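You operate a simulated robot arm through the tools that you are given. There is no shell and no other tool.

You run a simulated robot arm. Do the job below in one go: nothing can be reset, and whatever is moved stays where it is left.

## Task
Top up drum two from the jug through the funnel, then fit the airlock.
Fine: bung and funnel go in their marked holders, the jug back where it stood; spill nothing. Set down upright: square jug.

Only the result counts: the job must be done as asked and must still hold three seconds after the hand-in. Knocking over, shifting, dropping, spilling or breaking anything else fails it.

## Robot
A 7-joint arm with a two-finger parallel gripper, fixed in place. Base frame: the origin is on the floor under the middle of its stand, x ahead of it, y to its left, z up. Readings come in mm, rad, newtons and seconds.
It reaches about 1247 mm from its shoulder. Its first joint turns from -2.304 to 2.304 rad. Payload 3.91 kg.
Tool frame: the origin (TCP) lies between the finger pads and is the grasp point; the fingertips stand 30 mm ahead of it; z points along the fingers, y is the line along which they close. Largest opening 110 mm; finger width 20, thickness 10; the body of the gripper, 48 by 112 mm, starts 55 mm behind the TCP.
Orientation is told as [roll, pitch, yaw] about the base's x, y, z axes, in that order, counted from this pose: with the fingers straight down and closing along the base's y, the tool's x points along the base's -x, its y along +y and its z along -z.

## Interface
- The arm moves only by the tool drive_tool. Its argument "targets" is a list of rows, each an object (a shift or turn left out is 0, a gripper value left out holds the last) with "travel": the shift along the tool's x, y, z in mm, a list of three; "delta_rot": the turn, a rotation vector about the tool's x, y, z in rad, a list of three; "claw": the opening, from 0 (shut) to 1 (fully open). In form: [{"travel": [x, y, z], "delta_rot": [wx, wy, wz], "claw": claw}, ...]. A call has 1 to 20 rows; each row shifts and turns the commanded pose from where the row before left it, along the tool's axes as they then stand. Each row takes 0.2 s and may step no farther than 50 mm and 0.15 rad from the row before; otherwise, or with a gripper value out of range, the whole call is refused. A pose out of reach is approached as far as the arm can. The call stops where the force on the tool passes 40 N (or 10 N more than at its start, if that is more) or the arm is blocked; 0.2 s more then pass. The fingers move at their own pace (about 108 mm/s each) and stop on an object; they squeeze with about 42 N. The grip force told is the motor's: it shows also when the fingers shut on nothing. Time passes only in rows, and 0.2 s behind the last, so rows that do not move let the fingers close. It gives the time, the measured TCP pose, the force on the tool (base axes), the opening and the grip force at its end, in the units of the frame above (readings bear some noise), with the torque about the TCP (base axes, N m) and any sound that the robot's microphone picked up.
- Cameras (640 x 400 px; columns grow to the right, rows downward): "scene" is fixed at [209.2, -515, 1585.8]; the picture's right is [0.79, -0.61, 0.00], its down [-0.34, -0.44, -0.83] and it looks along [0.51, 0.65, -0.56] (base axes); focal length 265 px, centre (320, 200). "wrist" rides on the gripper at [72, 17, -103] in the tool frame; the picture's right is [-0.23, 0.97, 0.00], its down [-0.76, -0.18, -0.62] and it looks along [-0.61, -0.14, 0.78] (tool axes); focal length 222 px, centre (320, 200). There is no depth. A picture from a camera that has moved, and an enlarged one, comes with that camera's place and axes in the base frame and with its lens. The place of the scene camera against the robot may be out by one fixed shift of up to 25 mm in any direction.
- get_image(camera): a new picture of that camera. No time passes.
- enlarge(camera, box): a new picture of the part [left, top, right, bottom] of that camera's present view, enlarged. No time passes.
- sign_off(): hands the job in; it is judged then, once.

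Nothing tells you positions but the pictures and the camera data. Unless the task says otherwise, let go and move clear before handing in.

The tools are called after ">>>" by a JSON object that holds its "op" and its "data". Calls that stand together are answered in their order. drive_tool: Moves the arm, as the interface text tells. Its arguments: {"type":"object","properties":{"targets":{"type":"array","items":{"type":"object","properties":{"travel":{"type":"array","items":{"type":"number"}},"delta_rot":{"type":"array","items":{"type":"number"}},"claw":{"type":"number"}}}}},"required":["targets"]} The other tools are called the same way: get_image (camera) takes a picture; enlarge (camera, box) takes an enlarged picture of a part of a camera's view; sign_off () hands the job in.

At the start:

```text
time: 0.0
tcp_pos: [535.9, 509.9, 1351.2]
orientation: [0.0, -0.002, -0.001]
wrist_force: [-0.4, 0.6, 0.2]
moment: [0.0, 0.04, -0.04]
gripper_width: 109.9
gripper_force: 0.1
```

scene: 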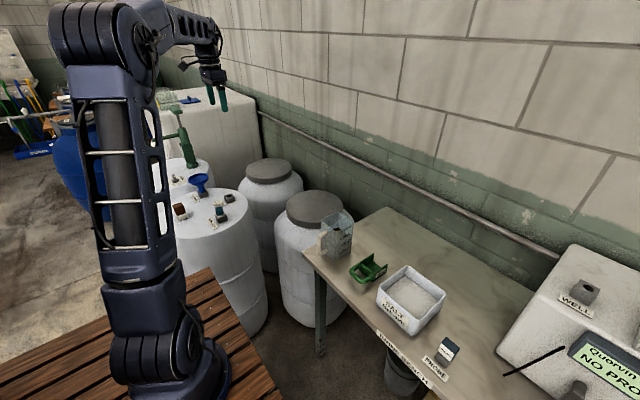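
wrist: 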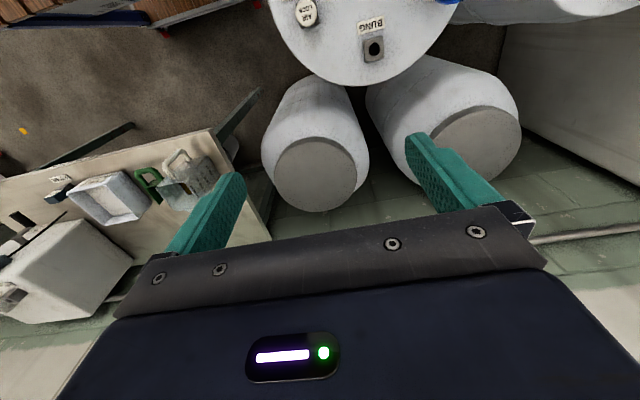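

I see a scene with drums at left, a bench with a clear jug and other items. I'll take enlarged pictures first to identify drum two, the funnel, bung, airlock and their holders.

>>> {"op": "enlarge", "data": {"camera": "scene", "box": [140, 80, 300, 260]}}

>>> {"op": "enlarge", "data": {"camera": "scene", "box": [160, 160, 250, 240]}}

>>> {"op": "enlarge", "data": {"camera": "scene", "box": [290, 180, 500, 390]}}

>>> {"op": "enlarge", "data": {"camera": "wrist", "box": [260, 0, 520, 120]}}

>>> {"op": "enlarge", "data": {"camera": "wrist", "box": [0, 120, 280, 300]}}

```text
2.22 times, centred on (220, 170) of scene
camera zoom: at [209.2, -515.0, 1585.8], right [0.79, -0.61, 0.0], down [-0.34, -0.44, -0.83], along [0.51, 0.65, -0.56], focal length 588 px, centre (542, 267)
```

zoom: 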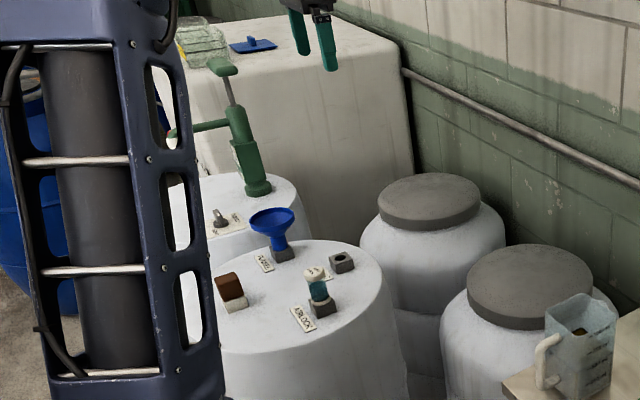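

```text
5.00 times, centred on (205, 200) of scene
camera zoom: at [209.2, -515.0, 1585.8], right [0.79, -0.61, 0.0], down [-0.34, -0.44, -0.83], along [0.51, 0.65, -0.56], focal length 1324 px, centre (895, 200)
```

zoom: 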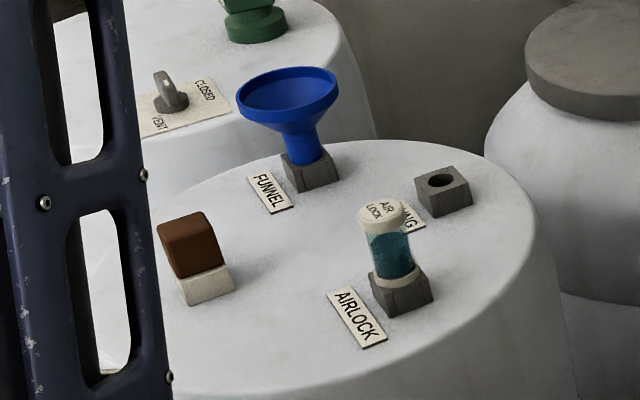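

```text
1.90 times, centred on (395, 285) of scene
camera zoom: at [209.2, -515.0, 1585.8], right [0.79, -0.61, 0.0], down [-0.34, -0.44, -0.83], along [0.51, 0.65, -0.56], focal length 504 px, centre (177, 38)
```

zoom: 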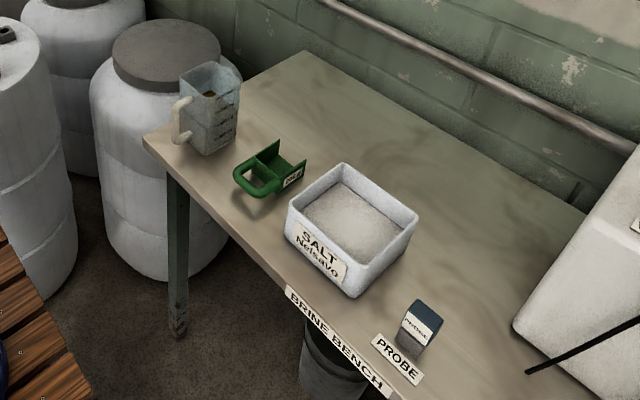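

```text
2.46 times, centred on (390, 60) of wrist
camera zoom: at [463.9, 526.7, 1455.7], right [0.23, 0.97, 0.0], down [0.76, -0.18, 0.62], along [0.61, -0.14, -0.78], focal length 547 px, centre (148, 545)
```

zoom: 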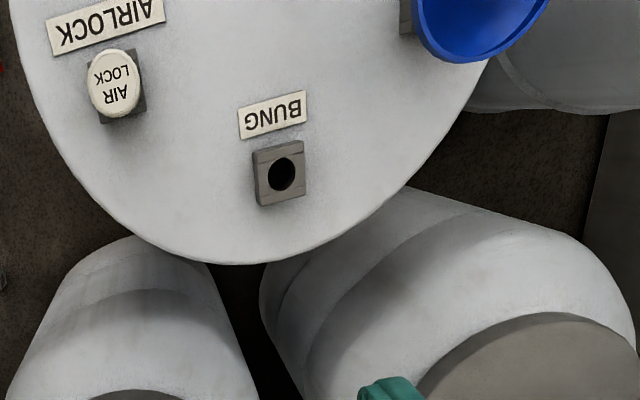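

```text
2.22 times, centred on (140, 210) of wrist
camera zoom: at [463.9, 526.7, 1455.7], right [0.23, 0.97, 0.0], down [0.76, -0.18, 0.62], along [0.61, -0.14, -0.78], focal length 494 px, centre (720, 178)
```

zoom: 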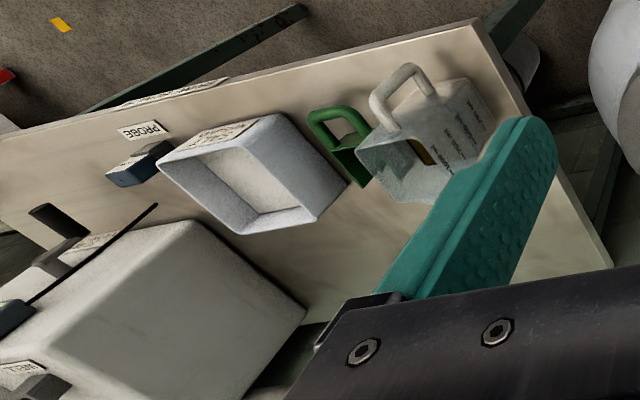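

The near drum top carries marked holders (FUNNEL, AIRLOCK, BUNG) and a brown bung in a white boss. I'll pull the gripper back toward the base so the wrist camera sees the drum top from above.

>>> {"op": "drive_tool", "data": {"targets": [{"travel": [40, 0, 0]}, {"travel": [40, 0, 0]}, {"travel": [40, 0, 0]}, {"travel": [40, 0, 0]}, {"travel": [40, 0, 0]}, {"travel": [40, 0, 0]}, {"travel": [0, 0, 0]}]}}

>>> {"op": "get_image", "data": {"camera": "wrist"}}

>>> {"op": "get_image", "data": {"camera": "scene"}}

```text
time: 1.6
tcp_pos: [295.8, 507.6, 1351.7]
orientation: [0.0, 0.0, -0.001]
wrist_force: [0.3, 0.6, 0.5]
moment: [-0.01, -0.02, 0.0]
gripper_width: 110.1
gripper_force: 0.1
```

```text
taken
camera wrist: at [223.4, 527.5, 1456.0], right [0.23, 0.97, 0.0], down [0.76, -0.18, 0.62], along [0.61, -0.14, -0.78], focal length 222 px, centre (320, 200)
```

wrist: 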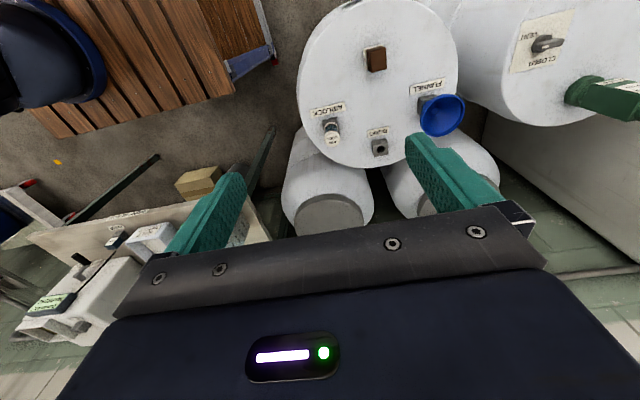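

```text
taken
```

scene: 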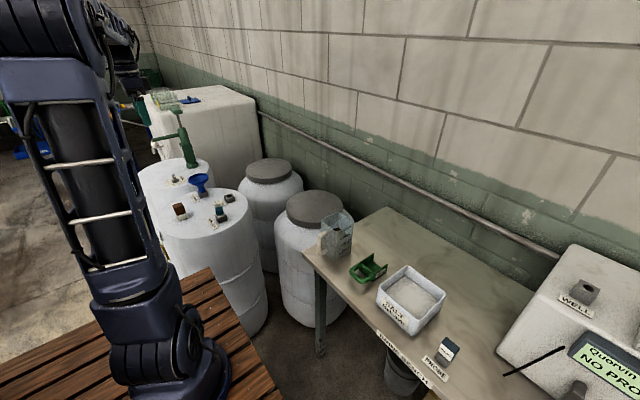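

>>> {"op": "enlarge", "data": {"camera": "scene", "box": [130, 150, 260, 250]}}

>>> {"op": "enlarge", "data": {"camera": "scene", "box": [130, 150, 290, 330]}}

>>> {"op": "enlarge", "data": {"camera": "wrist", "box": [290, 0, 490, 180]}}

>>> {"op": "enlarge", "data": {"camera": "wrist", "box": [440, 0, 640, 140]}}

```text
4.00 times, centred on (195, 200) of scene
camera zoom: at [209.2, -515.0, 1585.8], right [0.79, -0.61, 0.0], down [-0.34, -0.44, -0.83], along [0.51, 0.65, -0.56], focal length 1059 px, centre (820, 200)
```

zoom: 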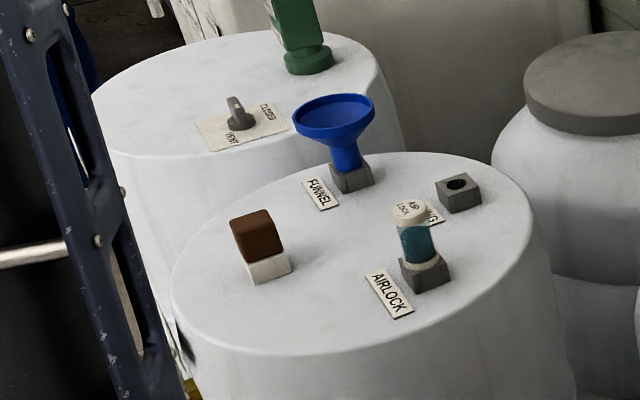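

```text
2.22 times, centred on (210, 240) of scene
camera zoom: at [209.2, -515.0, 1585.8], right [0.79, -0.61, 0.0], down [-0.34, -0.44, -0.83], along [0.51, 0.65, -0.56], focal length 588 px, centre (564, 111)
```

zoom: 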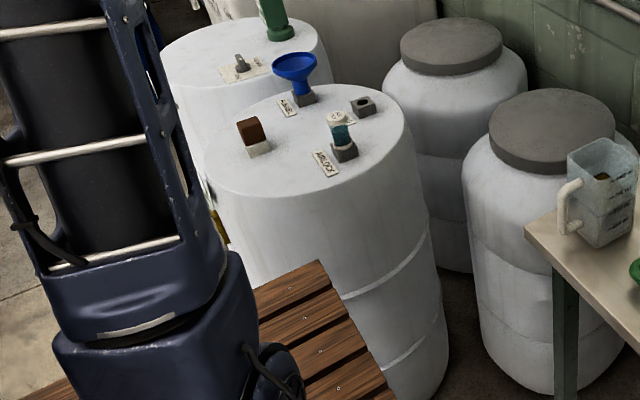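

```text
2.22 times, centred on (390, 90) of wrist
camera zoom: at [223.4, 527.5, 1456.0], right [0.23, 0.97, 0.0], down [0.76, -0.18, 0.62], along [0.61, -0.14, -0.78], focal length 494 px, centre (164, 444)
```

zoom: 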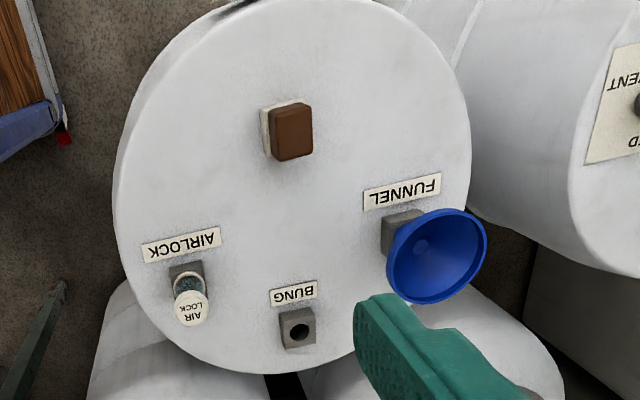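

```text
2.86 times, centred on (540, 70) of wrist
camera zoom: at [223.4, 527.5, 1456.0], right [0.23, 0.97, 0.0], down [0.76, -0.18, 0.62], along [0.61, -0.14, -0.78], focal length 635 px, centre (-309, 571)
```

zoom: 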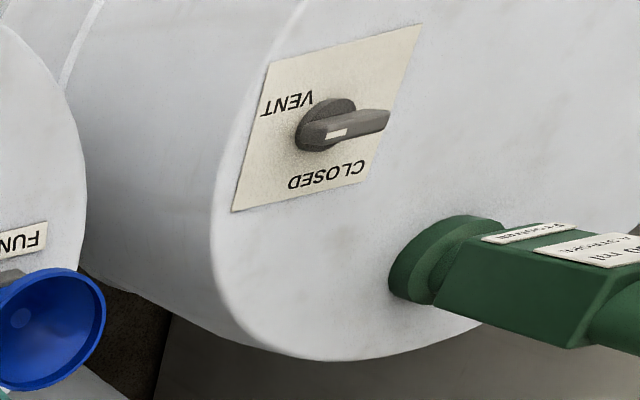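

The bung sits around (310, 633), with the funnel near (445, 759), the airlock near (446, 508) and the bung holder near (535, 632), all with tops about 880–950 high. I'll swing back past the drum's -x side to read labels there before touching anything.

>>> {"op": "drive_tool", "data": {"targets": [{"travel": [40, 8, 5]}, {"travel": [40, 8, 5]}, {"travel": [40, 8, 5]}, {"travel": [40, 8, 5]}, {"travel": [40, 8, 5]}, {"travel": [40, 8, 5]}, {"travel": [40, 8, 5]}, {"travel": [40, 8, 5]}, {"travel": [40, 8, 5]}, {"travel": [40, 8, 5]}, {"travel": [0, 0, 0]}]}}

>>> {"op": "get_image", "data": {"camera": "wrist"}}

>>> {"op": "get_image", "data": {"camera": "scene"}}

```text
time: 4.0
tcp_pos: [-102.5, 589.0, 1302.3]
orientation: [-0.001, 0.0, 0.0]
wrist_force: [0.1, -0.5, 0.1]
moment: [-0.02, 0.01, 0.01]
gripper_width: 110.1
gripper_force: 0.0
```

```text
taken
camera wrist: at [-176.9, 606.5, 1406.4], right [0.23, 0.97, 0.0], down [0.76, -0.18, 0.62], along [0.61, -0.14, -0.78], focal length 222 px, centre (320, 200)
```

wrist: 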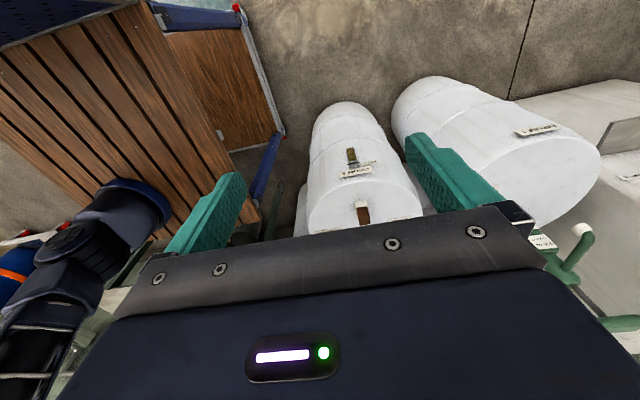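

```text
taken
```

scene: 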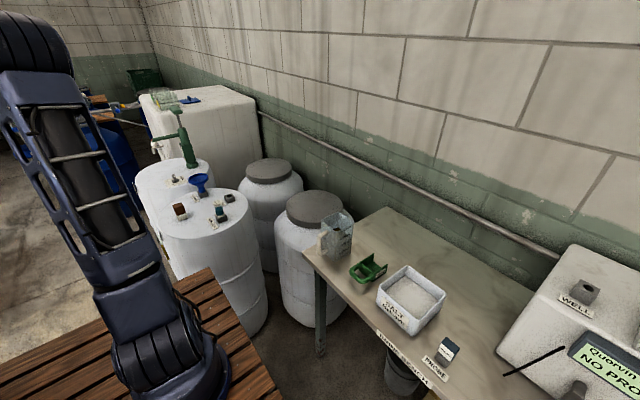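

>>> {"op": "enlarge", "data": {"camera": "wrist", "box": [300, 100, 430, 240]}}

>>> {"op": "enlarge", "data": {"camera": "wrist", "box": [480, 100, 600, 180]}}

>>> {"op": "enlarge", "data": {"camera": "wrist", "box": [500, 200, 640, 340]}}

>>> {"op": "enlarge", "data": {"camera": "scene", "box": [130, 80, 270, 200]}}

>>> {"op": "enlarge", "data": {"camera": "scene", "box": [520, 240, 640, 400]}}

>>> {"op": "enlarge", "data": {"camera": "scene", "box": [0, 40, 150, 180]}}

```text
2.86 times, centred on (365, 170) of wrist
camera zoom: at [-176.9, 606.5, 1406.4], right [0.23, 0.97, 0.0], down [0.76, -0.18, 0.62], along [0.61, -0.14, -0.78], focal length 635 px, centre (191, 286)
```

zoom: 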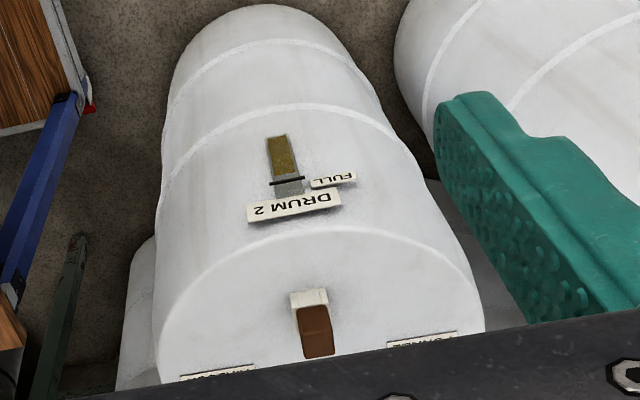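

```text
5.00 times, centred on (540, 140) of wrist
camera zoom: at [-176.9, 606.5, 1406.4], right [0.23, 0.97, 0.0], down [0.76, -0.18, 0.62], along [0.61, -0.14, -0.78], focal length 1111 px, centre (-780, 500)
```

zoom: 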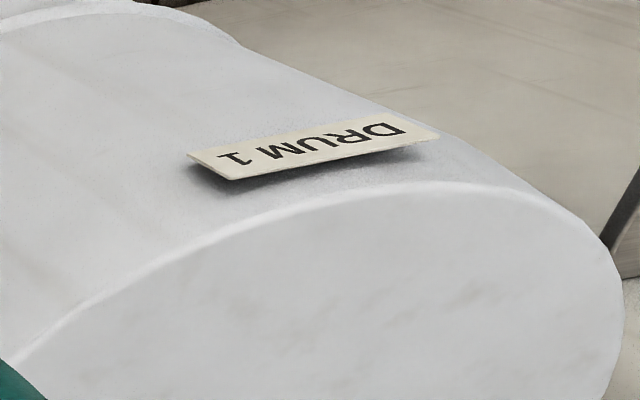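

```text
2.86 times, centred on (570, 270) of wrist
camera zoom: at [-176.9, 606.5, 1406.4], right [0.23, 0.97, 0.0], down [0.76, -0.18, 0.62], along [0.61, -0.14, -0.78], focal length 635 px, centre (-394, 0)
```

zoom: 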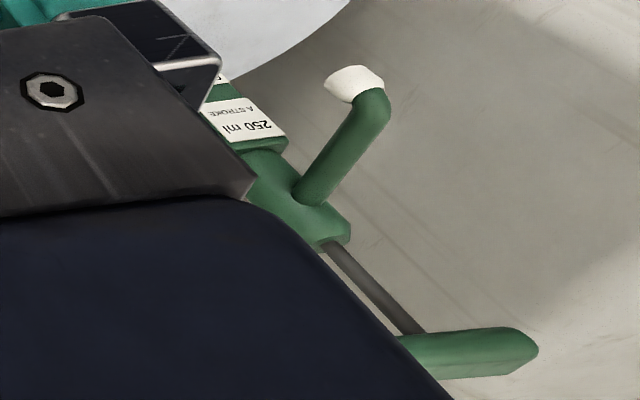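

```text
3.33 times, centred on (200, 140) of scene
camera zoom: at [209.2, -515.0, 1585.8], right [0.79, -0.61, 0.0], down [-0.34, -0.44, -0.83], along [0.51, 0.65, -0.56], focal length 882 px, centre (720, 400)
```

zoom: 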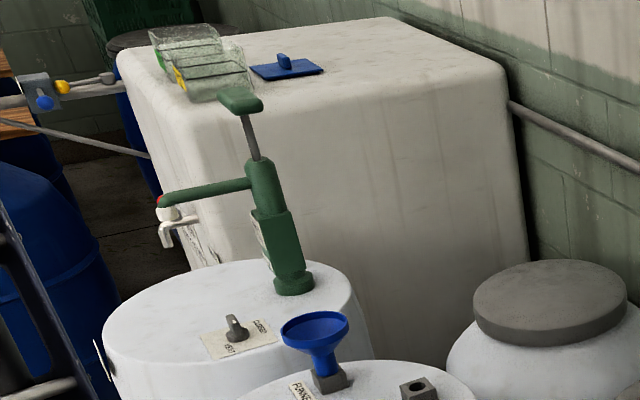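

```text
2.50 times, centred on (580, 320) of scene
camera zoom: at [209.2, -515.0, 1585.8], right [0.79, -0.61, 0.0], down [-0.34, -0.44, -0.83], along [0.51, 0.65, -0.56], focal length 662 px, centre (-330, -100)
```

zoom: 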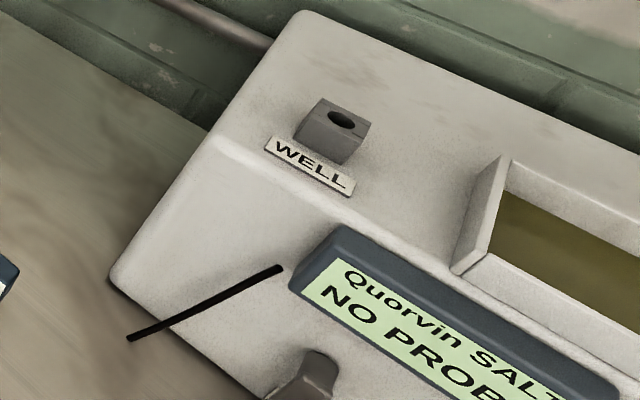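

```text
2.86 times, centred on (75, 110) of scene
camera zoom: at [209.2, -515.0, 1585.8], right [0.79, -0.61, 0.0], down [-0.34, -0.44, -0.83], along [0.51, 0.65, -0.56], focal length 756 px, centre (1020, 457)
```

zoom: 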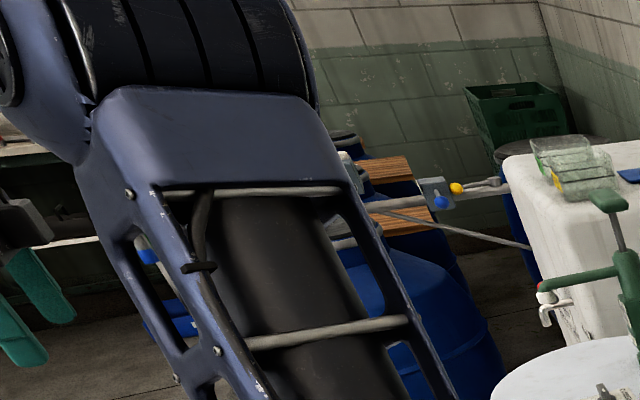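

Drum 2 is confirmed as the near one; it has a sight gauge with a FULL line. I'll get a closer view of the gauge and the bung.

>>> {"op": "enlarge", "data": {"camera": "wrist", "box": [335, 140, 385, 180]}}

>>> {"op": "drive_tool", "data": {"targets": [{"travel": [0, 5, 40]}, {"travel": [0, 5, 40]}, {"travel": [0, 5, 40]}, {"travel": [0, 5, 40]}, {"travel": [0, 5, 40]}, {"travel": [0, 5, 40]}, {"travel": [0, 0, 0]}]}}

>>> {"op": "get_image", "data": {"camera": "wrist"}}

```text
10.00 times, centred on (360, 160) of wrist
camera zoom: at [-176.9, 606.5, 1406.4], right [0.23, 0.97, 0.0], down [0.76, -0.18, 0.62], along [0.61, -0.14, -0.78], focal length 2221 px, centre (-80, 600)
```

zoom: 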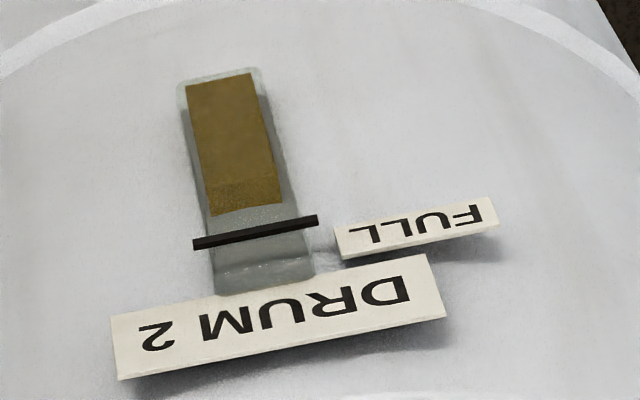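

```text
time: 5.6
tcp_pos: [-103.3, 621.4, 1060.2]
orientation: [0.002, -0.001, 0.001]
wrist_force: [0.4, 0.0, -0.3]
moment: [-0.01, 0.03, 0.0]
gripper_width: 109.9
gripper_force: 0.1
```

```text
taken
camera wrist: at [-175.5, 638.5, 1163.3], right [0.23, 0.97, 0.0], down [0.76, -0.18, 0.62], along [0.61, -0.14, -0.78], focal length 222 px, centre (320, 200)
```

wrist: 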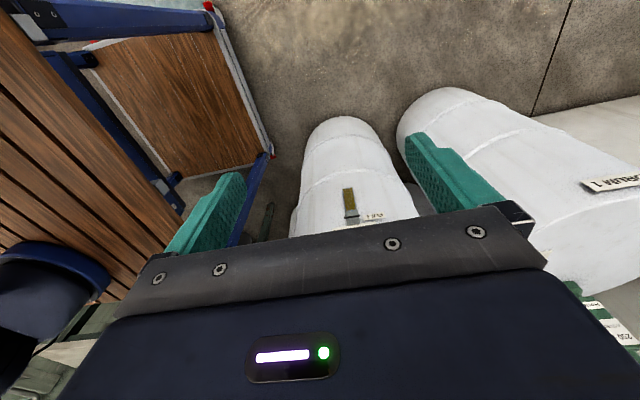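

>>> {"op": "enlarge", "data": {"camera": "wrist", "box": [320, 175, 400, 225]}}

>>> {"op": "enlarge", "data": {"camera": "scene", "box": [140, 190, 220, 280]}}

>>> {"op": "enlarge", "data": {"camera": "scene", "box": [310, 200, 370, 265]}}

```text
8.00 times, centred on (360, 200) of wrist
camera zoom: at [-175.5, 638.5, 1163.3], right [0.23, 0.97, 0.0], down [0.76, -0.18, 0.62], along [0.61, -0.14, -0.78], focal length 1777 px, centre (0, 200)
```

zoom: 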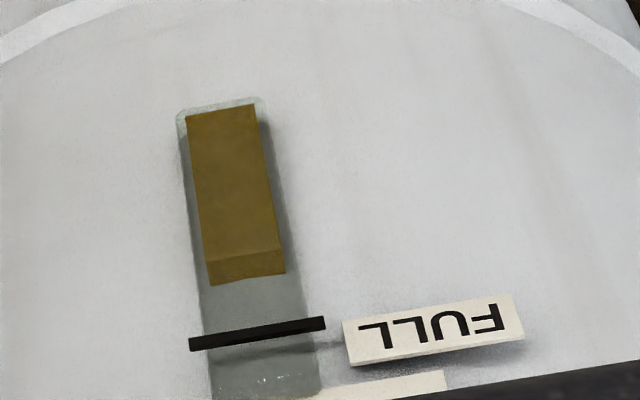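

```text
4.44 times, centred on (180, 235) of scene
camera zoom: at [209.2, -515.0, 1585.8], right [0.79, -0.61, 0.0], down [-0.34, -0.44, -0.83], along [0.51, 0.65, -0.56], focal length 1177 px, centre (942, 44)
```

zoom: 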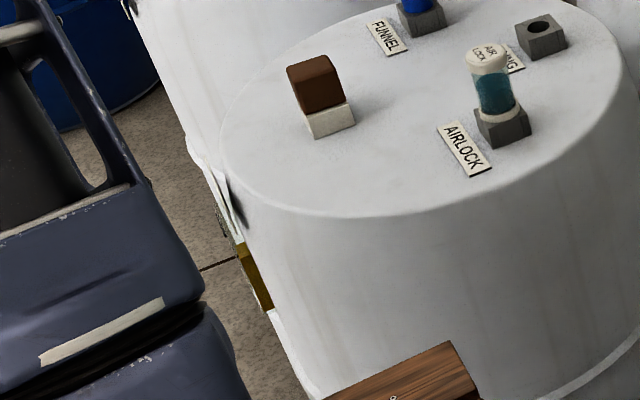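

```text
6.15 times, centred on (340, 232) of scene
camera zoom: at [209.2, -515.0, 1585.8], right [0.79, -0.61, 0.0], down [-0.34, -0.44, -0.83], along [0.51, 0.65, -0.56], focal length 1629 px, centre (197, 0)
```

zoom: 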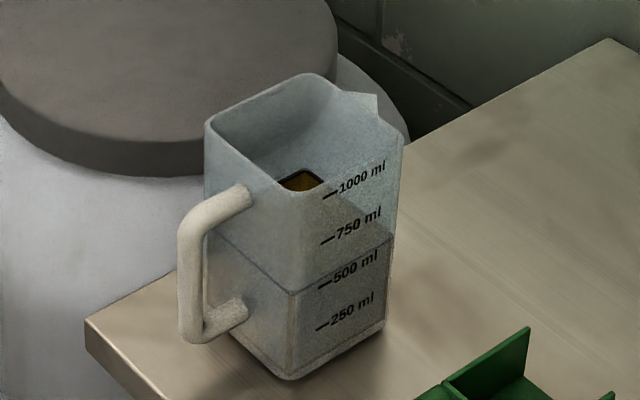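

The gauge level is below FULL and the scene camera sees the gauge edge-on. The jug stands on the bench with its handle toward -x and its spout toward +x. Next I'll look closely at the drum top from nearby.

>>> {"op": "drive_tool", "data": {"targets": [{"travel": [0, 0, -40]}, {"travel": [-40, 5, 0]}, {"travel": [-40, 5, 0]}, {"travel": [-40, 5, 0]}, {"travel": [-40, 5, 0]}, {"travel": [-40, 5, 0]}, {"travel": [-40, 5, 0]}, {"travel": [-20, 5, 0]}, {"travel": [0, 0, 0]}]}}

>>> {"op": "get_image", "data": {"camera": "wrist"}}

```text
time: 7.6
tcp_pos: [157.3, 653.2, 1099.9]
orientation: [0.001, 0.0, 0.0]
wrist_force: [0.0, -0.7, 0.3]
moment: [-0.02, 0.03, 0.02]
gripper_width: 110.4
gripper_force: 0.0
```

```text
taken
camera wrist: at [84.1, 671.2, 1203.8], right [0.23, 0.97, 0.0], down [0.76, -0.18, 0.62], along [0.61, -0.14, -0.78], focal length 222 px, centre (320, 200)
```

wrist: 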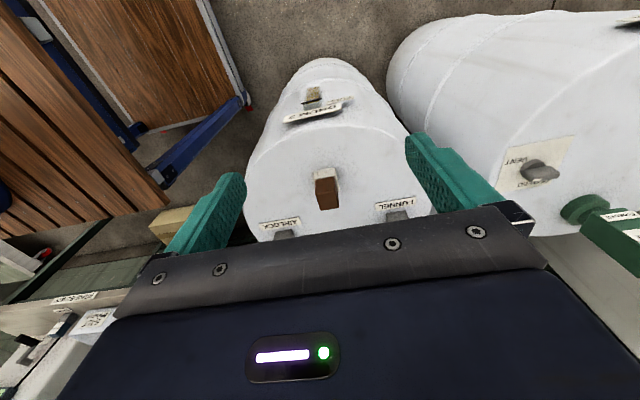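

>>> {"op": "enlarge", "data": {"camera": "wrist", "box": [290, 150, 370, 220]}}

>>> {"op": "enlarge", "data": {"camera": "wrist", "box": [240, 60, 440, 240]}}

```text
5.71 times, centred on (330, 185) of wrist
camera zoom: at [84.1, 671.2, 1203.8], right [0.23, 0.97, 0.0], down [0.76, -0.18, 0.62], along [0.61, -0.14, -0.78], focal length 1269 px, centre (263, 286)
```

zoom: 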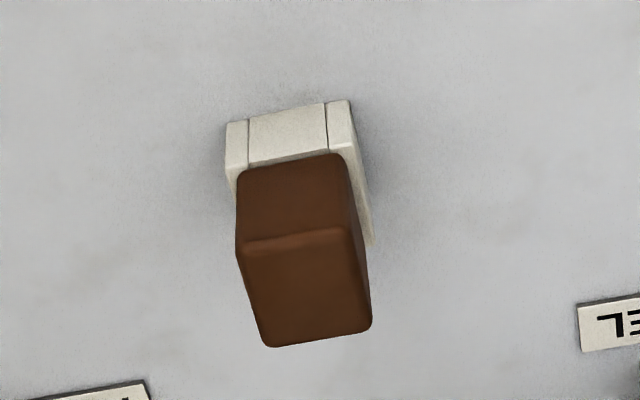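

```text
2.22 times, centred on (340, 150) of wrist
camera zoom: at [84.1, 671.2, 1203.8], right [0.23, 0.97, 0.0], down [0.76, -0.18, 0.62], along [0.61, -0.14, -0.78], focal length 494 px, centre (276, 311)
```

zoom: 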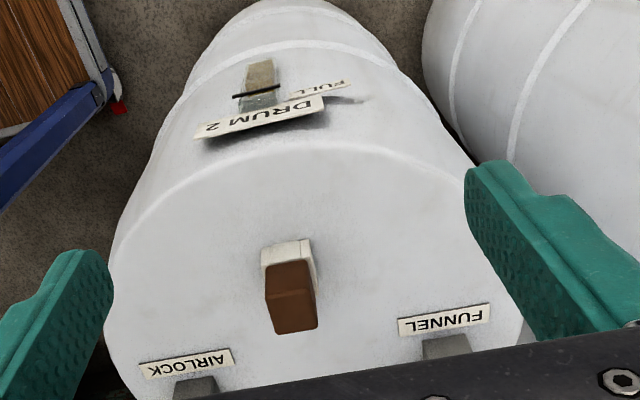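

The bung is about 31 mm square, aligned with the base axes, top near z≈915. I'll line up above it and descend part-way, then check the alignment.

>>> {"op": "drive_tool", "data": {"targets": [{"travel": [-40, -5, 0]}, {"travel": [-40, -5, 0]}, {"travel": [-40, -6, 0]}, {"travel": [-33, -6, 0]}, {"travel": [0, 0, 40]}, {"travel": [0, 0, 40]}, {"travel": [0, 0, 0]}]}}

>>> {"op": "get_image", "data": {"camera": "wrist"}}

>>> {"op": "enlarge", "data": {"camera": "wrist", "box": [270, 120, 390, 220]}}

>>> {"op": "enlarge", "data": {"camera": "scene", "box": [140, 140, 260, 240]}}

```text
time: 9.2
tcp_pos: [309.3, 632.3, 1021.4]
orientation: [0.0, 0.0, 0.001]
wrist_force: [-0.6, -0.4, 0.4]
moment: [0.02, 0.03, -0.03]
gripper_width: 110.1
gripper_force: 0.0
```

```text
taken
camera wrist: at [235.8, 650.5, 1124.7], right [0.23, 0.97, 0.0], down [0.76, -0.18, 0.62], along [0.61, -0.14, -0.78], focal length 222 px, centre (320, 200)
```

wrist: 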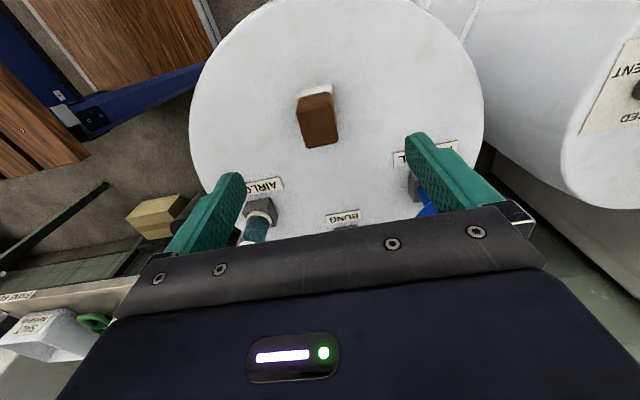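

```text
4.00 times, centred on (330, 170) of wrist
camera zoom: at [235.8, 650.5, 1124.7], right [0.23, 0.97, 0.0], down [0.76, -0.18, 0.62], along [0.61, -0.14, -0.78], focal length 888 px, centre (280, 320)
```

zoom: 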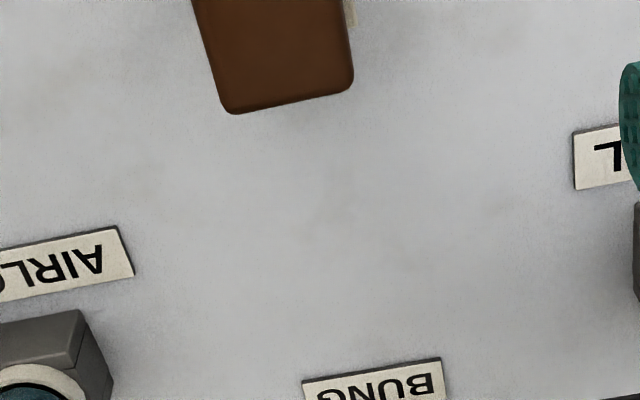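

```text
4.00 times, centred on (200, 190) of scene
camera zoom: at [209.2, -515.0, 1585.8], right [0.79, -0.61, 0.0], down [-0.34, -0.44, -0.83], along [0.51, 0.65, -0.56], focal length 1059 px, centre (800, 240)
```

zoom: 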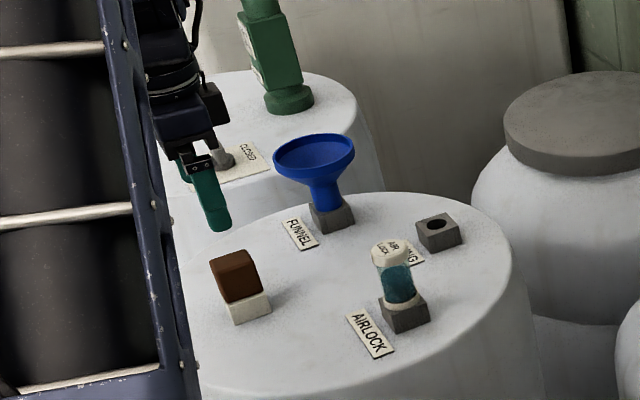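

>>> {"op": "enlarge", "data": {"camera": "wrist", "box": [280, 70, 360, 160]}}

>>> {"op": "enlarge", "data": {"camera": "wrist", "box": [230, 140, 460, 260]}}

```text
4.44 times, centred on (320, 115) of wrist
camera zoom: at [235.8, 650.5, 1124.7], right [0.23, 0.97, 0.0], down [0.76, -0.18, 0.62], along [0.61, -0.14, -0.78], focal length 987 px, centre (320, 578)
```

zoom: 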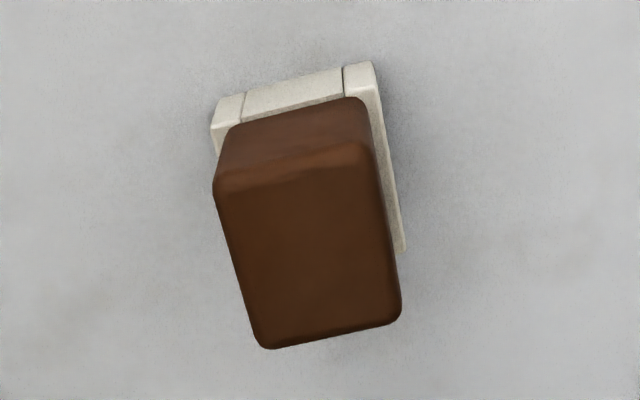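

```text
2.78 times, centred on (345, 200) of wrist
camera zoom: at [235.8, 650.5, 1124.7], right [0.23, 0.97, 0.0], down [0.76, -0.18, 0.62], along [0.61, -0.14, -0.78], focal length 618 px, centre (250, 200)
```

zoom: 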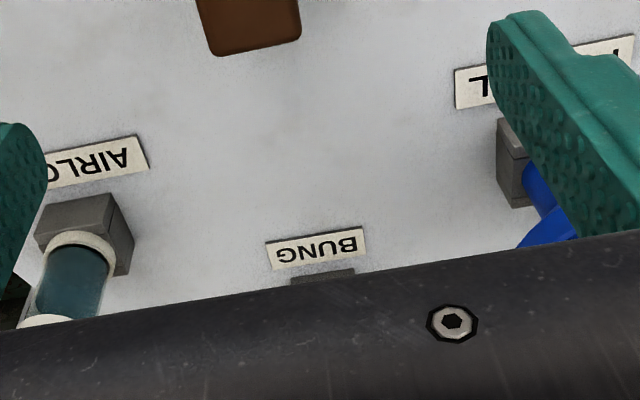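

The bung top centre triangulates to about (308, 632, 920), with the boss top near 881. I'll descend so the fingertips stay just above the boss, and close on the bung.

>>> {"op": "drive_tool", "data": {"targets": [{"travel": [1, 0, 35]}, {"travel": [0, 0, 35]}, {"travel": [0, 0, 20]}, {"travel": [0, 0, 13]}, {"travel": [0, 0, 0]}]}}

>>> {"op": "get_image", "data": {"camera": "wrist"}}

>>> {"op": "enlarge", "data": {"camera": "scene", "box": [140, 160, 240, 240]}}

```text
time: 10.4
tcp_pos: [308.4, 632.6, 917.6]
orientation: [-0.001, 0.0, 0.001]
wrist_force: [0.5, 0.9, -0.5]
moment: [-0.01, 0.0, 0.0]
gripper_width: 110.0
gripper_force: 0.0
```

```text
taken
camera wrist: at [236.0, 650.0, 1021.6], right [0.23, 0.97, 0.0], down [0.76, -0.18, 0.62], along [0.61, -0.14, -0.78], focal length 222 px, centre (320, 200)
```

wrist: 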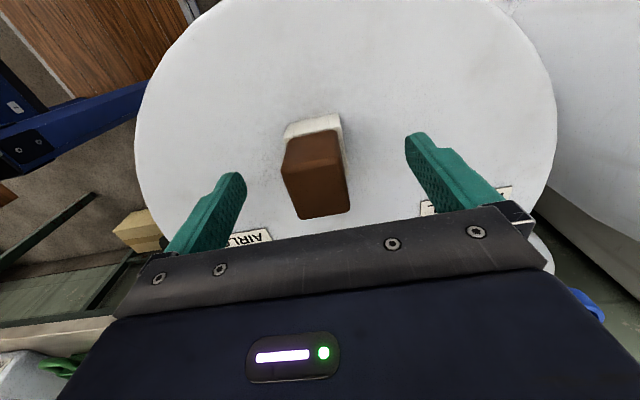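

```text
5.00 times, centred on (190, 200) of scene
camera zoom: at [209.2, -515.0, 1585.8], right [0.79, -0.61, 0.0], down [-0.34, -0.44, -0.83], along [0.51, 0.65, -0.56], focal length 1324 px, centre (970, 200)
```

zoom: 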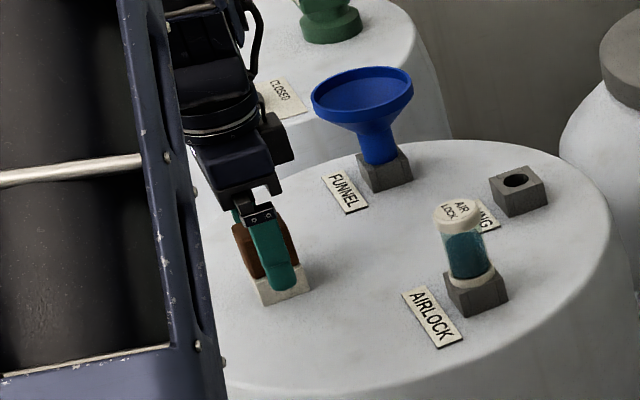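

The bung sits centred between the fingers. Closing on it.

>>> {"op": "drive_tool", "data": {"targets": [{"claw": 0.25}, {"claw": 0.1}, {"claw": 0.0}, {"claw": 0.0}, {"claw": 0.0}]}}

```text
time: 11.6
tcp_pos: [308.7, 631.1, 917.6]
orientation: [0.0, 0.0, 0.002]
wrist_force: [0.6, -4.7, 1.6]
moment: [-0.19, -0.03, -0.01]
gripper_width: 33.1
gripper_force: 42.3
```

>>> {"op": "drive_tool", "data": {"targets": [{"travel": [0, -1, 0], "claw": 0.0}, {"travel": [0, 0, 0]}]}}

>>> {"op": "drive_tool", "data": {"targets": [{"travel": [0, 0, -4]}, {"travel": [0, 0, -4]}, {"travel": [0, 0, -4]}, {"travel": [0, 0, -4]}, {"travel": [0, 0, -4]}, {"travel": [0, 0, 0]}]}}

```text
time: 12.2
tcp_pos: [308.2, 631.0, 917.9]
orientation: [0.001, -0.001, 0.0]
wrist_force: [0.0, 0.3, 0.2]
moment: [0.0, -0.01, 0.01]
gripper_width: 33.4
gripper_force: 42.0
```

```text
time: 13.6
tcp_pos: [309.5, 631.8, 939.1]
orientation: [0.0, -0.001, 0.0]
wrist_force: [-0.1, -0.2, -1.2]
moment: [-0.02, 0.02, 0.01]
gripper_width: 33.4
gripper_force: 42.0
```

>>> {"op": "drive_tool", "data": {"targets": [{"travel": [0, 0, -20]}, {"travel": [0, 0, -30]}, {"travel": [0, 0, -20]}, {"travel": [0, 0, 0]}]}}

>>> {"op": "get_image", "data": {"camera": "wrist"}}

>>> {"op": "enlarge", "data": {"camera": "scene", "box": [140, 140, 260, 240]}}

```text
time: 14.6
tcp_pos: [307.5, 630.2, 1008.5]
orientation: [-0.001, -0.001, -0.001]
wrist_force: [-0.1, 0.0, -0.9]
moment: [0.01, 0.03, 0.0]
gripper_width: 32.9
gripper_force: 41.9
```

```text
taken
camera wrist: at [235.5, 648.8, 1112.2], right [0.23, 0.97, 0.0], down [0.76, -0.18, 0.62], along [0.61, -0.14, -0.78], focal length 222 px, centre (320, 200)
```

wrist: 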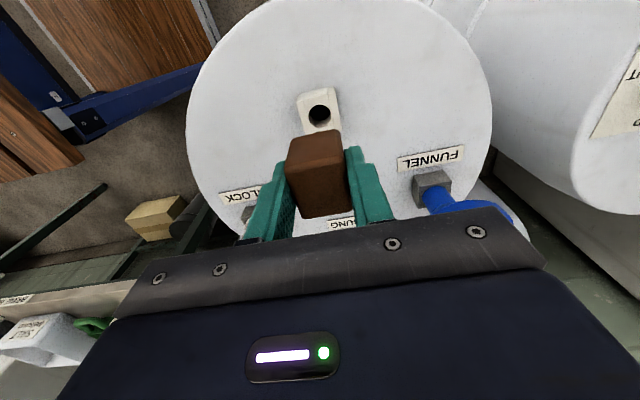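

```text
4.00 times, centred on (200, 190) of scene
camera zoom: at [209.2, -515.0, 1585.8], right [0.79, -0.61, 0.0], down [-0.34, -0.44, -0.83], along [0.51, 0.65, -0.56], focal length 1059 px, centre (800, 240)
```

zoom: 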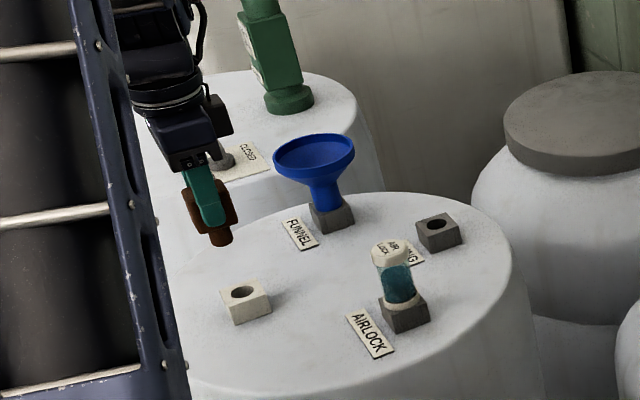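

>>> {"op": "enlarge", "data": {"camera": "wrist", "box": [280, 70, 360, 140]}}

>>> {"op": "enlarge", "data": {"camera": "scene", "box": [170, 180, 270, 230]}}

```text
5.71 times, centred on (320, 105) of wrist
camera zoom: at [235.5, 648.8, 1112.2], right [0.23, 0.97, 0.0], down [0.76, -0.18, 0.62], along [0.61, -0.14, -0.78], focal length 1269 px, centre (320, 743)
```

zoom: 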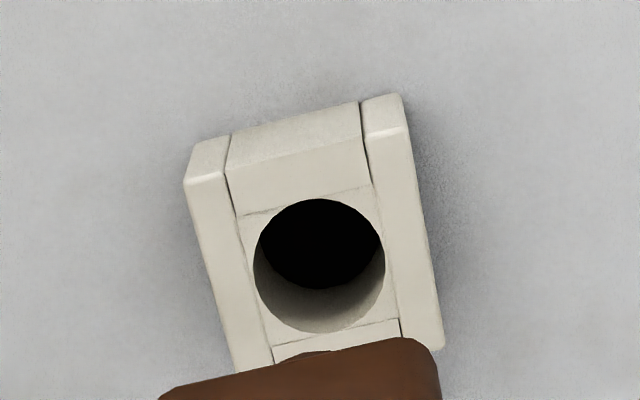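

```text
6.40 times, centred on (220, 205) of scene
camera zoom: at [209.2, -515.0, 1585.8], right [0.79, -0.61, 0.0], down [-0.34, -0.44, -0.83], along [0.51, 0.65, -0.56], focal length 1694 px, centre (960, 168)
```

zoom: 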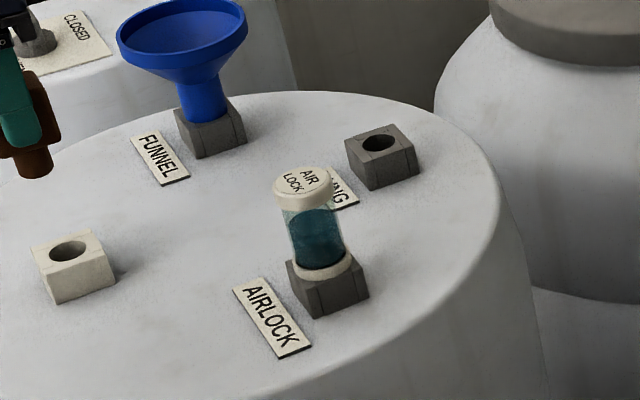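

The plug is out with a round pin below, and the boss hole is at (308.3, 631, 880), 24 mm in diameter. I'll carry the bung at this height to above the BUNG holder and compare views.

>>> {"op": "drive_tool", "data": {"targets": [{"travel": [-30, 0, 0]}, {"travel": [-40, 0, 0]}, {"travel": [-40, 0, 0]}, {"travel": [-40, 0, 0]}, {"travel": [-40, 0, 0]}, {"travel": [-35, 0, 0]}, {"travel": [0, 0, 0]}, {"travel": [0, 0, 0]}]}}

>>> {"op": "get_image", "data": {"camera": "wrist"}}

>>> {"op": "enlarge", "data": {"camera": "wrist", "box": [280, 70, 360, 140]}}

```text
time: 16.4
tcp_pos: [533.8, 629.4, 1008.7]
orientation: [0.0, 0.0, 0.0]
wrist_force: [0.0, -0.4, -0.5]
moment: [-0.03, 0.0, -0.06]
gripper_width: 33.3
gripper_force: 41.8
```

```text
taken
camera wrist: at [461.9, 647.3, 1112.7], right [0.23, 0.97, 0.0], down [0.76, -0.18, 0.62], along [0.61, -0.14, -0.78], focal length 222 px, centre (320, 200)
```

wrist: 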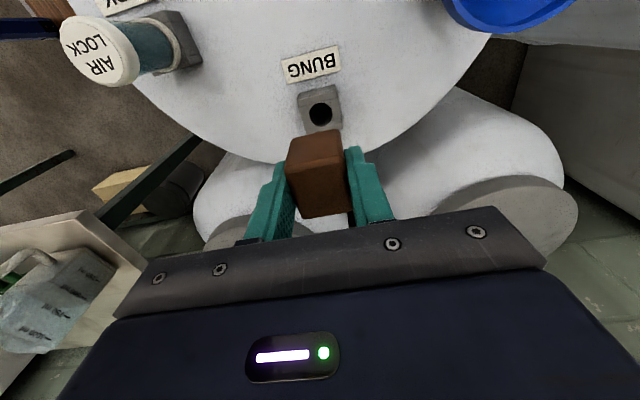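

```text
5.71 times, centred on (320, 105) of wrist
camera zoom: at [461.9, 647.3, 1112.7], right [0.23, 0.97, 0.0], down [0.76, -0.18, 0.62], along [0.61, -0.14, -0.78], focal length 1269 px, centre (320, 743)
```

zoom: 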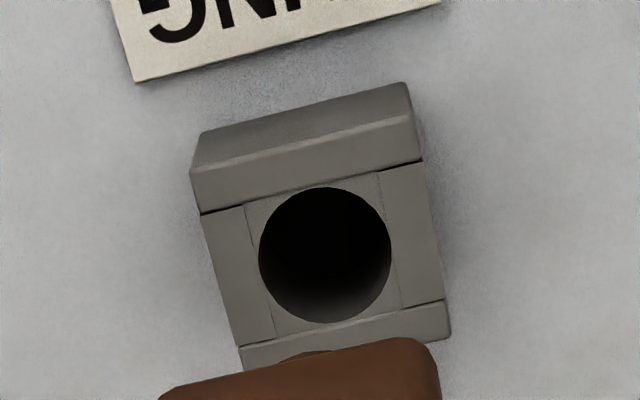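

>>> {"op": "drive_tool", "data": {"targets": [{"travel": [0, 0, 0]}]}}

>>> {"op": "drive_tool", "data": {"targets": [{"travel": [0, 0, 0]}]}}

>>> {"op": "drive_tool", "data": {"targets": [{"travel": [0, 0, 0]}]}}

>>> {"op": "drive_tool", "data": {"targets": [{"travel": [0, 0, 0]}]}}

```text
time: 16.8
tcp_pos: [534.1, 629.1, 1008.4]
orientation: [0.001, 0.0, -0.001]
wrist_force: [0.6, 1.4, 0.0]
moment: [-0.03, 0.01, -0.03]
gripper_width: 33.0
gripper_force: 41.8
```

```text
time: 17.2
tcp_pos: [533.9, 629.8, 1008.7]
orientation: [-0.001, 0.0, 0.001]
wrist_force: [0.3, 0.5, -1.1]
moment: [-0.03, 0.03, -0.04]
gripper_width: 33.3
gripper_force: 42.2
```

```text
time: 17.6
tcp_pos: [534.9, 629.8, 1009.0]
orientation: [-0.002, 0.001, 0.001]
wrist_force: [0.0, -0.5, -0.6]
moment: [-0.01, 0.02, 0.02]
gripper_width: 33.0
gripper_force: 42.1
```

```text
time: 18.0
tcp_pos: [534.2, 629.3, 1008.5]
orientation: [-0.001, 0.0, 0.0]
wrist_force: [-0.2, -0.4, -1.4]
moment: [-0.06, 0.01, 0.0]
gripper_width: 33.0
gripper_force: 41.9
```

The holder hole shows about 1.7 mm short in x and 1.5 mm to +y relative to the boss reference view. I'll correct for that and re-check.

>>> {"op": "drive_tool", "data": {"targets": [{"travel": [1.7, 1.5, 0]}, {"travel": [0, 0, 0]}, {"travel": [0, 0, 0]}]}}

>>> {"op": "enlarge", "data": {"camera": "wrist", "box": [280, 70, 360, 140]}}

>>> {"op": "enlarge", "data": {"camera": "scene", "box": [170, 150, 270, 230]}}

```text
time: 18.8
tcp_pos: [532.9, 631.2, 1010.4]
orientation: [0.002, 0.0, 0.0]
wrist_force: [0.9, 0.4, 0.5]
moment: [-0.01, -0.02, -0.02]
gripper_width: 33.4
gripper_force: 42.8
```

```text
5.71 times, centred on (320, 105) of wrist
camera zoom: at [460.1, 649.5, 1113.0], right [0.23, 0.97, 0.0], down [0.76, -0.18, 0.62], along [0.61, -0.14, -0.78], focal length 1269 px, centre (320, 743)
```

zoom: 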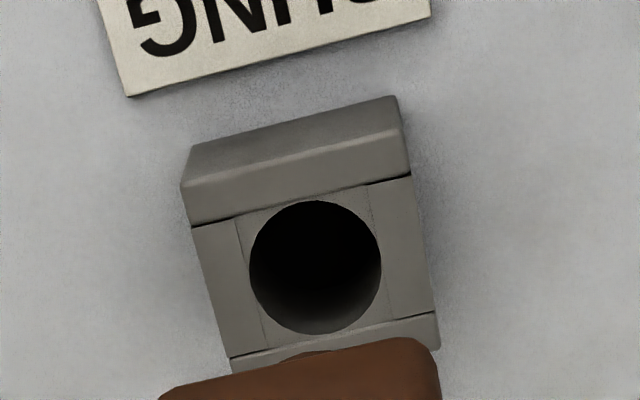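

```text
5.00 times, centred on (220, 190) of scene
camera zoom: at [209.2, -515.0, 1585.8], right [0.79, -0.61, 0.0], down [-0.34, -0.44, -0.83], along [0.51, 0.65, -0.56], focal length 1324 px, centre (820, 250)
```

zoom: 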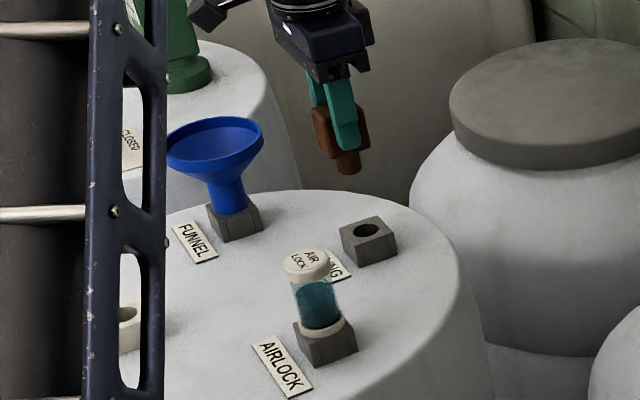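

>>> {"op": "drive_tool", "data": {"targets": [{"travel": [0, -0.6, 0]}, {"travel": [0, 0, 25]}, {"travel": [0, 0, 25]}, {"travel": [0, 0, 0]}, {"travel": [0, 0, 0]}]}}

>>> {"op": "enlarge", "data": {"camera": "wrist", "box": [270, 70, 370, 230]}}

>>> {"op": "enlarge", "data": {"camera": "scene", "box": [210, 160, 270, 220]}}

```text
time: 20.0
tcp_pos: [533.0, 633.5, 960.2]
orientation: [0.001, 0.0, 0.0]
wrist_force: [0.6, -0.2, -0.7]
moment: [0.02, 0.02, 0.0]
gripper_width: 32.9
gripper_force: 41.8
```

```text
2.50 times, centred on (320, 150) of wrist
camera zoom: at [460.3, 651.0, 1063.8], right [0.23, 0.97, 0.0], down [0.76, -0.18, 0.62], along [0.61, -0.14, -0.78], focal length 555 px, centre (320, 325)
```

zoom: 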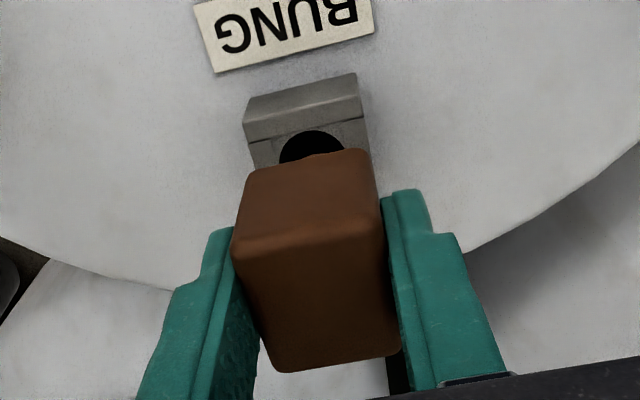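

```text
6.67 times, centred on (240, 190) of scene
camera zoom: at [209.2, -515.0, 1585.8], right [0.79, -0.61, 0.0], down [-0.34, -0.44, -0.83], along [0.51, 0.65, -0.56], focal length 1765 px, centre (853, 267)
```

zoom: 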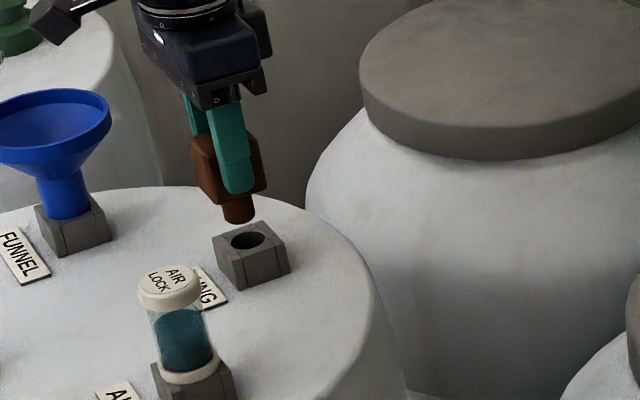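

>>> {"op": "drive_tool", "data": {"targets": [{"travel": [0, 0, 0]}]}}

>>> {"op": "drive_tool", "data": {"targets": [{"travel": [0, 0, 0]}]}}

>>> {"op": "drive_tool", "data": {"targets": [{"travel": [0, 0, 0]}]}}

```text
time: 20.4
tcp_pos: [531.1, 634.0, 960.7]
orientation: [0.0, 0.0, 0.0]
wrist_force: [-1.2, -0.1, 0.2]
moment: [0.02, 0.01, -0.02]
gripper_width: 33.0
gripper_force: 42.0
```

```text
time: 20.8
tcp_pos: [532.2, 634.3, 960.8]
orientation: [0.001, 0.0, 0.0]
wrist_force: [-0.5, -0.1, -0.6]
moment: [-0.03, 0.0, -0.04]
gripper_width: 32.7
gripper_force: 41.9
```

```text
time: 21.2
tcp_pos: [533.6, 632.6, 959.0]
orientation: [0.0, 0.0, 0.0]
wrist_force: [-0.1, 0.2, -1.0]
moment: [0.03, 0.0, 0.01]
gripper_width: 33.2
gripper_force: 42.3
```

The hand really drifted about +2.6 mm in y while descending (the image agrees). I'll correct it and verify before inserting.

>>> {"op": "drive_tool", "data": {"targets": [{"travel": [0, -2.6, 0]}, {"travel": [0, 0, 0]}]}}

>>> {"op": "drive_tool", "data": {"targets": [{"travel": [0, 0, 0]}]}}

>>> {"op": "drive_tool", "data": {"targets": [{"travel": [0, 0, 0]}]}}

>>> {"op": "enlarge", "data": {"camera": "wrist", "box": [280, 70, 360, 140]}}

>>> {"op": "enlarge", "data": {"camera": "scene", "box": [220, 170, 260, 210]}}

```text
time: 21.8
tcp_pos: [532.7, 630.8, 959.4]
orientation: [-0.001, 0.0, 0.001]
wrist_force: [0.6, -0.1, -1.0]
moment: [0.0, -0.01, -0.02]
gripper_width: 33.2
gripper_force: 41.7
```

```text
time: 22.2
tcp_pos: [532.3, 631.1, 960.4]
orientation: [-0.001, 0.002, 0.002]
wrist_force: [0.7, 0.0, -0.1]
moment: [0.01, 0.0, -0.01]
gripper_width: 33.1
gripper_force: 42.5
```

```text
time: 22.6
tcp_pos: [532.3, 631.1, 960.0]
orientation: [0.0, 0.001, 0.001]
wrist_force: [0.0, -0.2, -0.8]
moment: [-0.03, 0.01, -0.02]
gripper_width: 33.3
gripper_force: 42.0
```

```text
5.71 times, centred on (320, 105) of wrist
camera zoom: at [460.3, 648.3, 1063.7], right [0.23, 0.97, 0.0], down [0.76, -0.18, 0.62], along [0.61, -0.14, -0.78], focal length 1269 px, centre (320, 743)
```

zoom: 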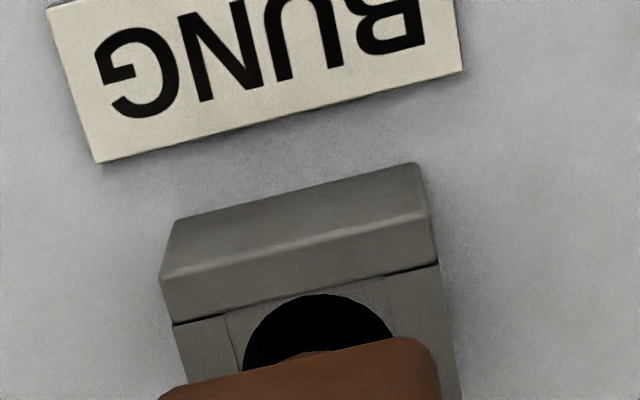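

```text
10.00 times, centred on (240, 190) of scene
camera zoom: at [209.2, -515.0, 1585.8], right [0.79, -0.61, 0.0], down [-0.34, -0.44, -0.83], along [0.51, 0.65, -0.56], focal length 2648 px, centre (1120, 300)
```

zoom: 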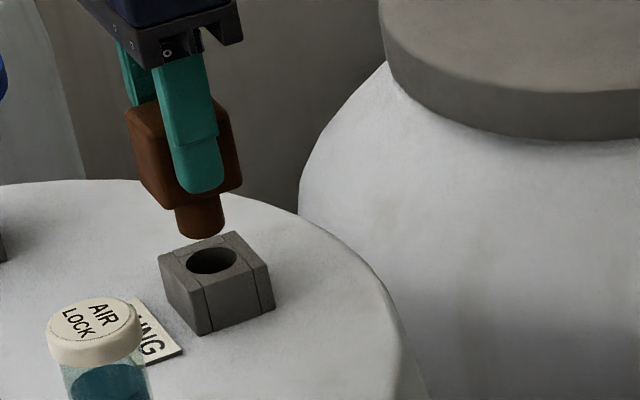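

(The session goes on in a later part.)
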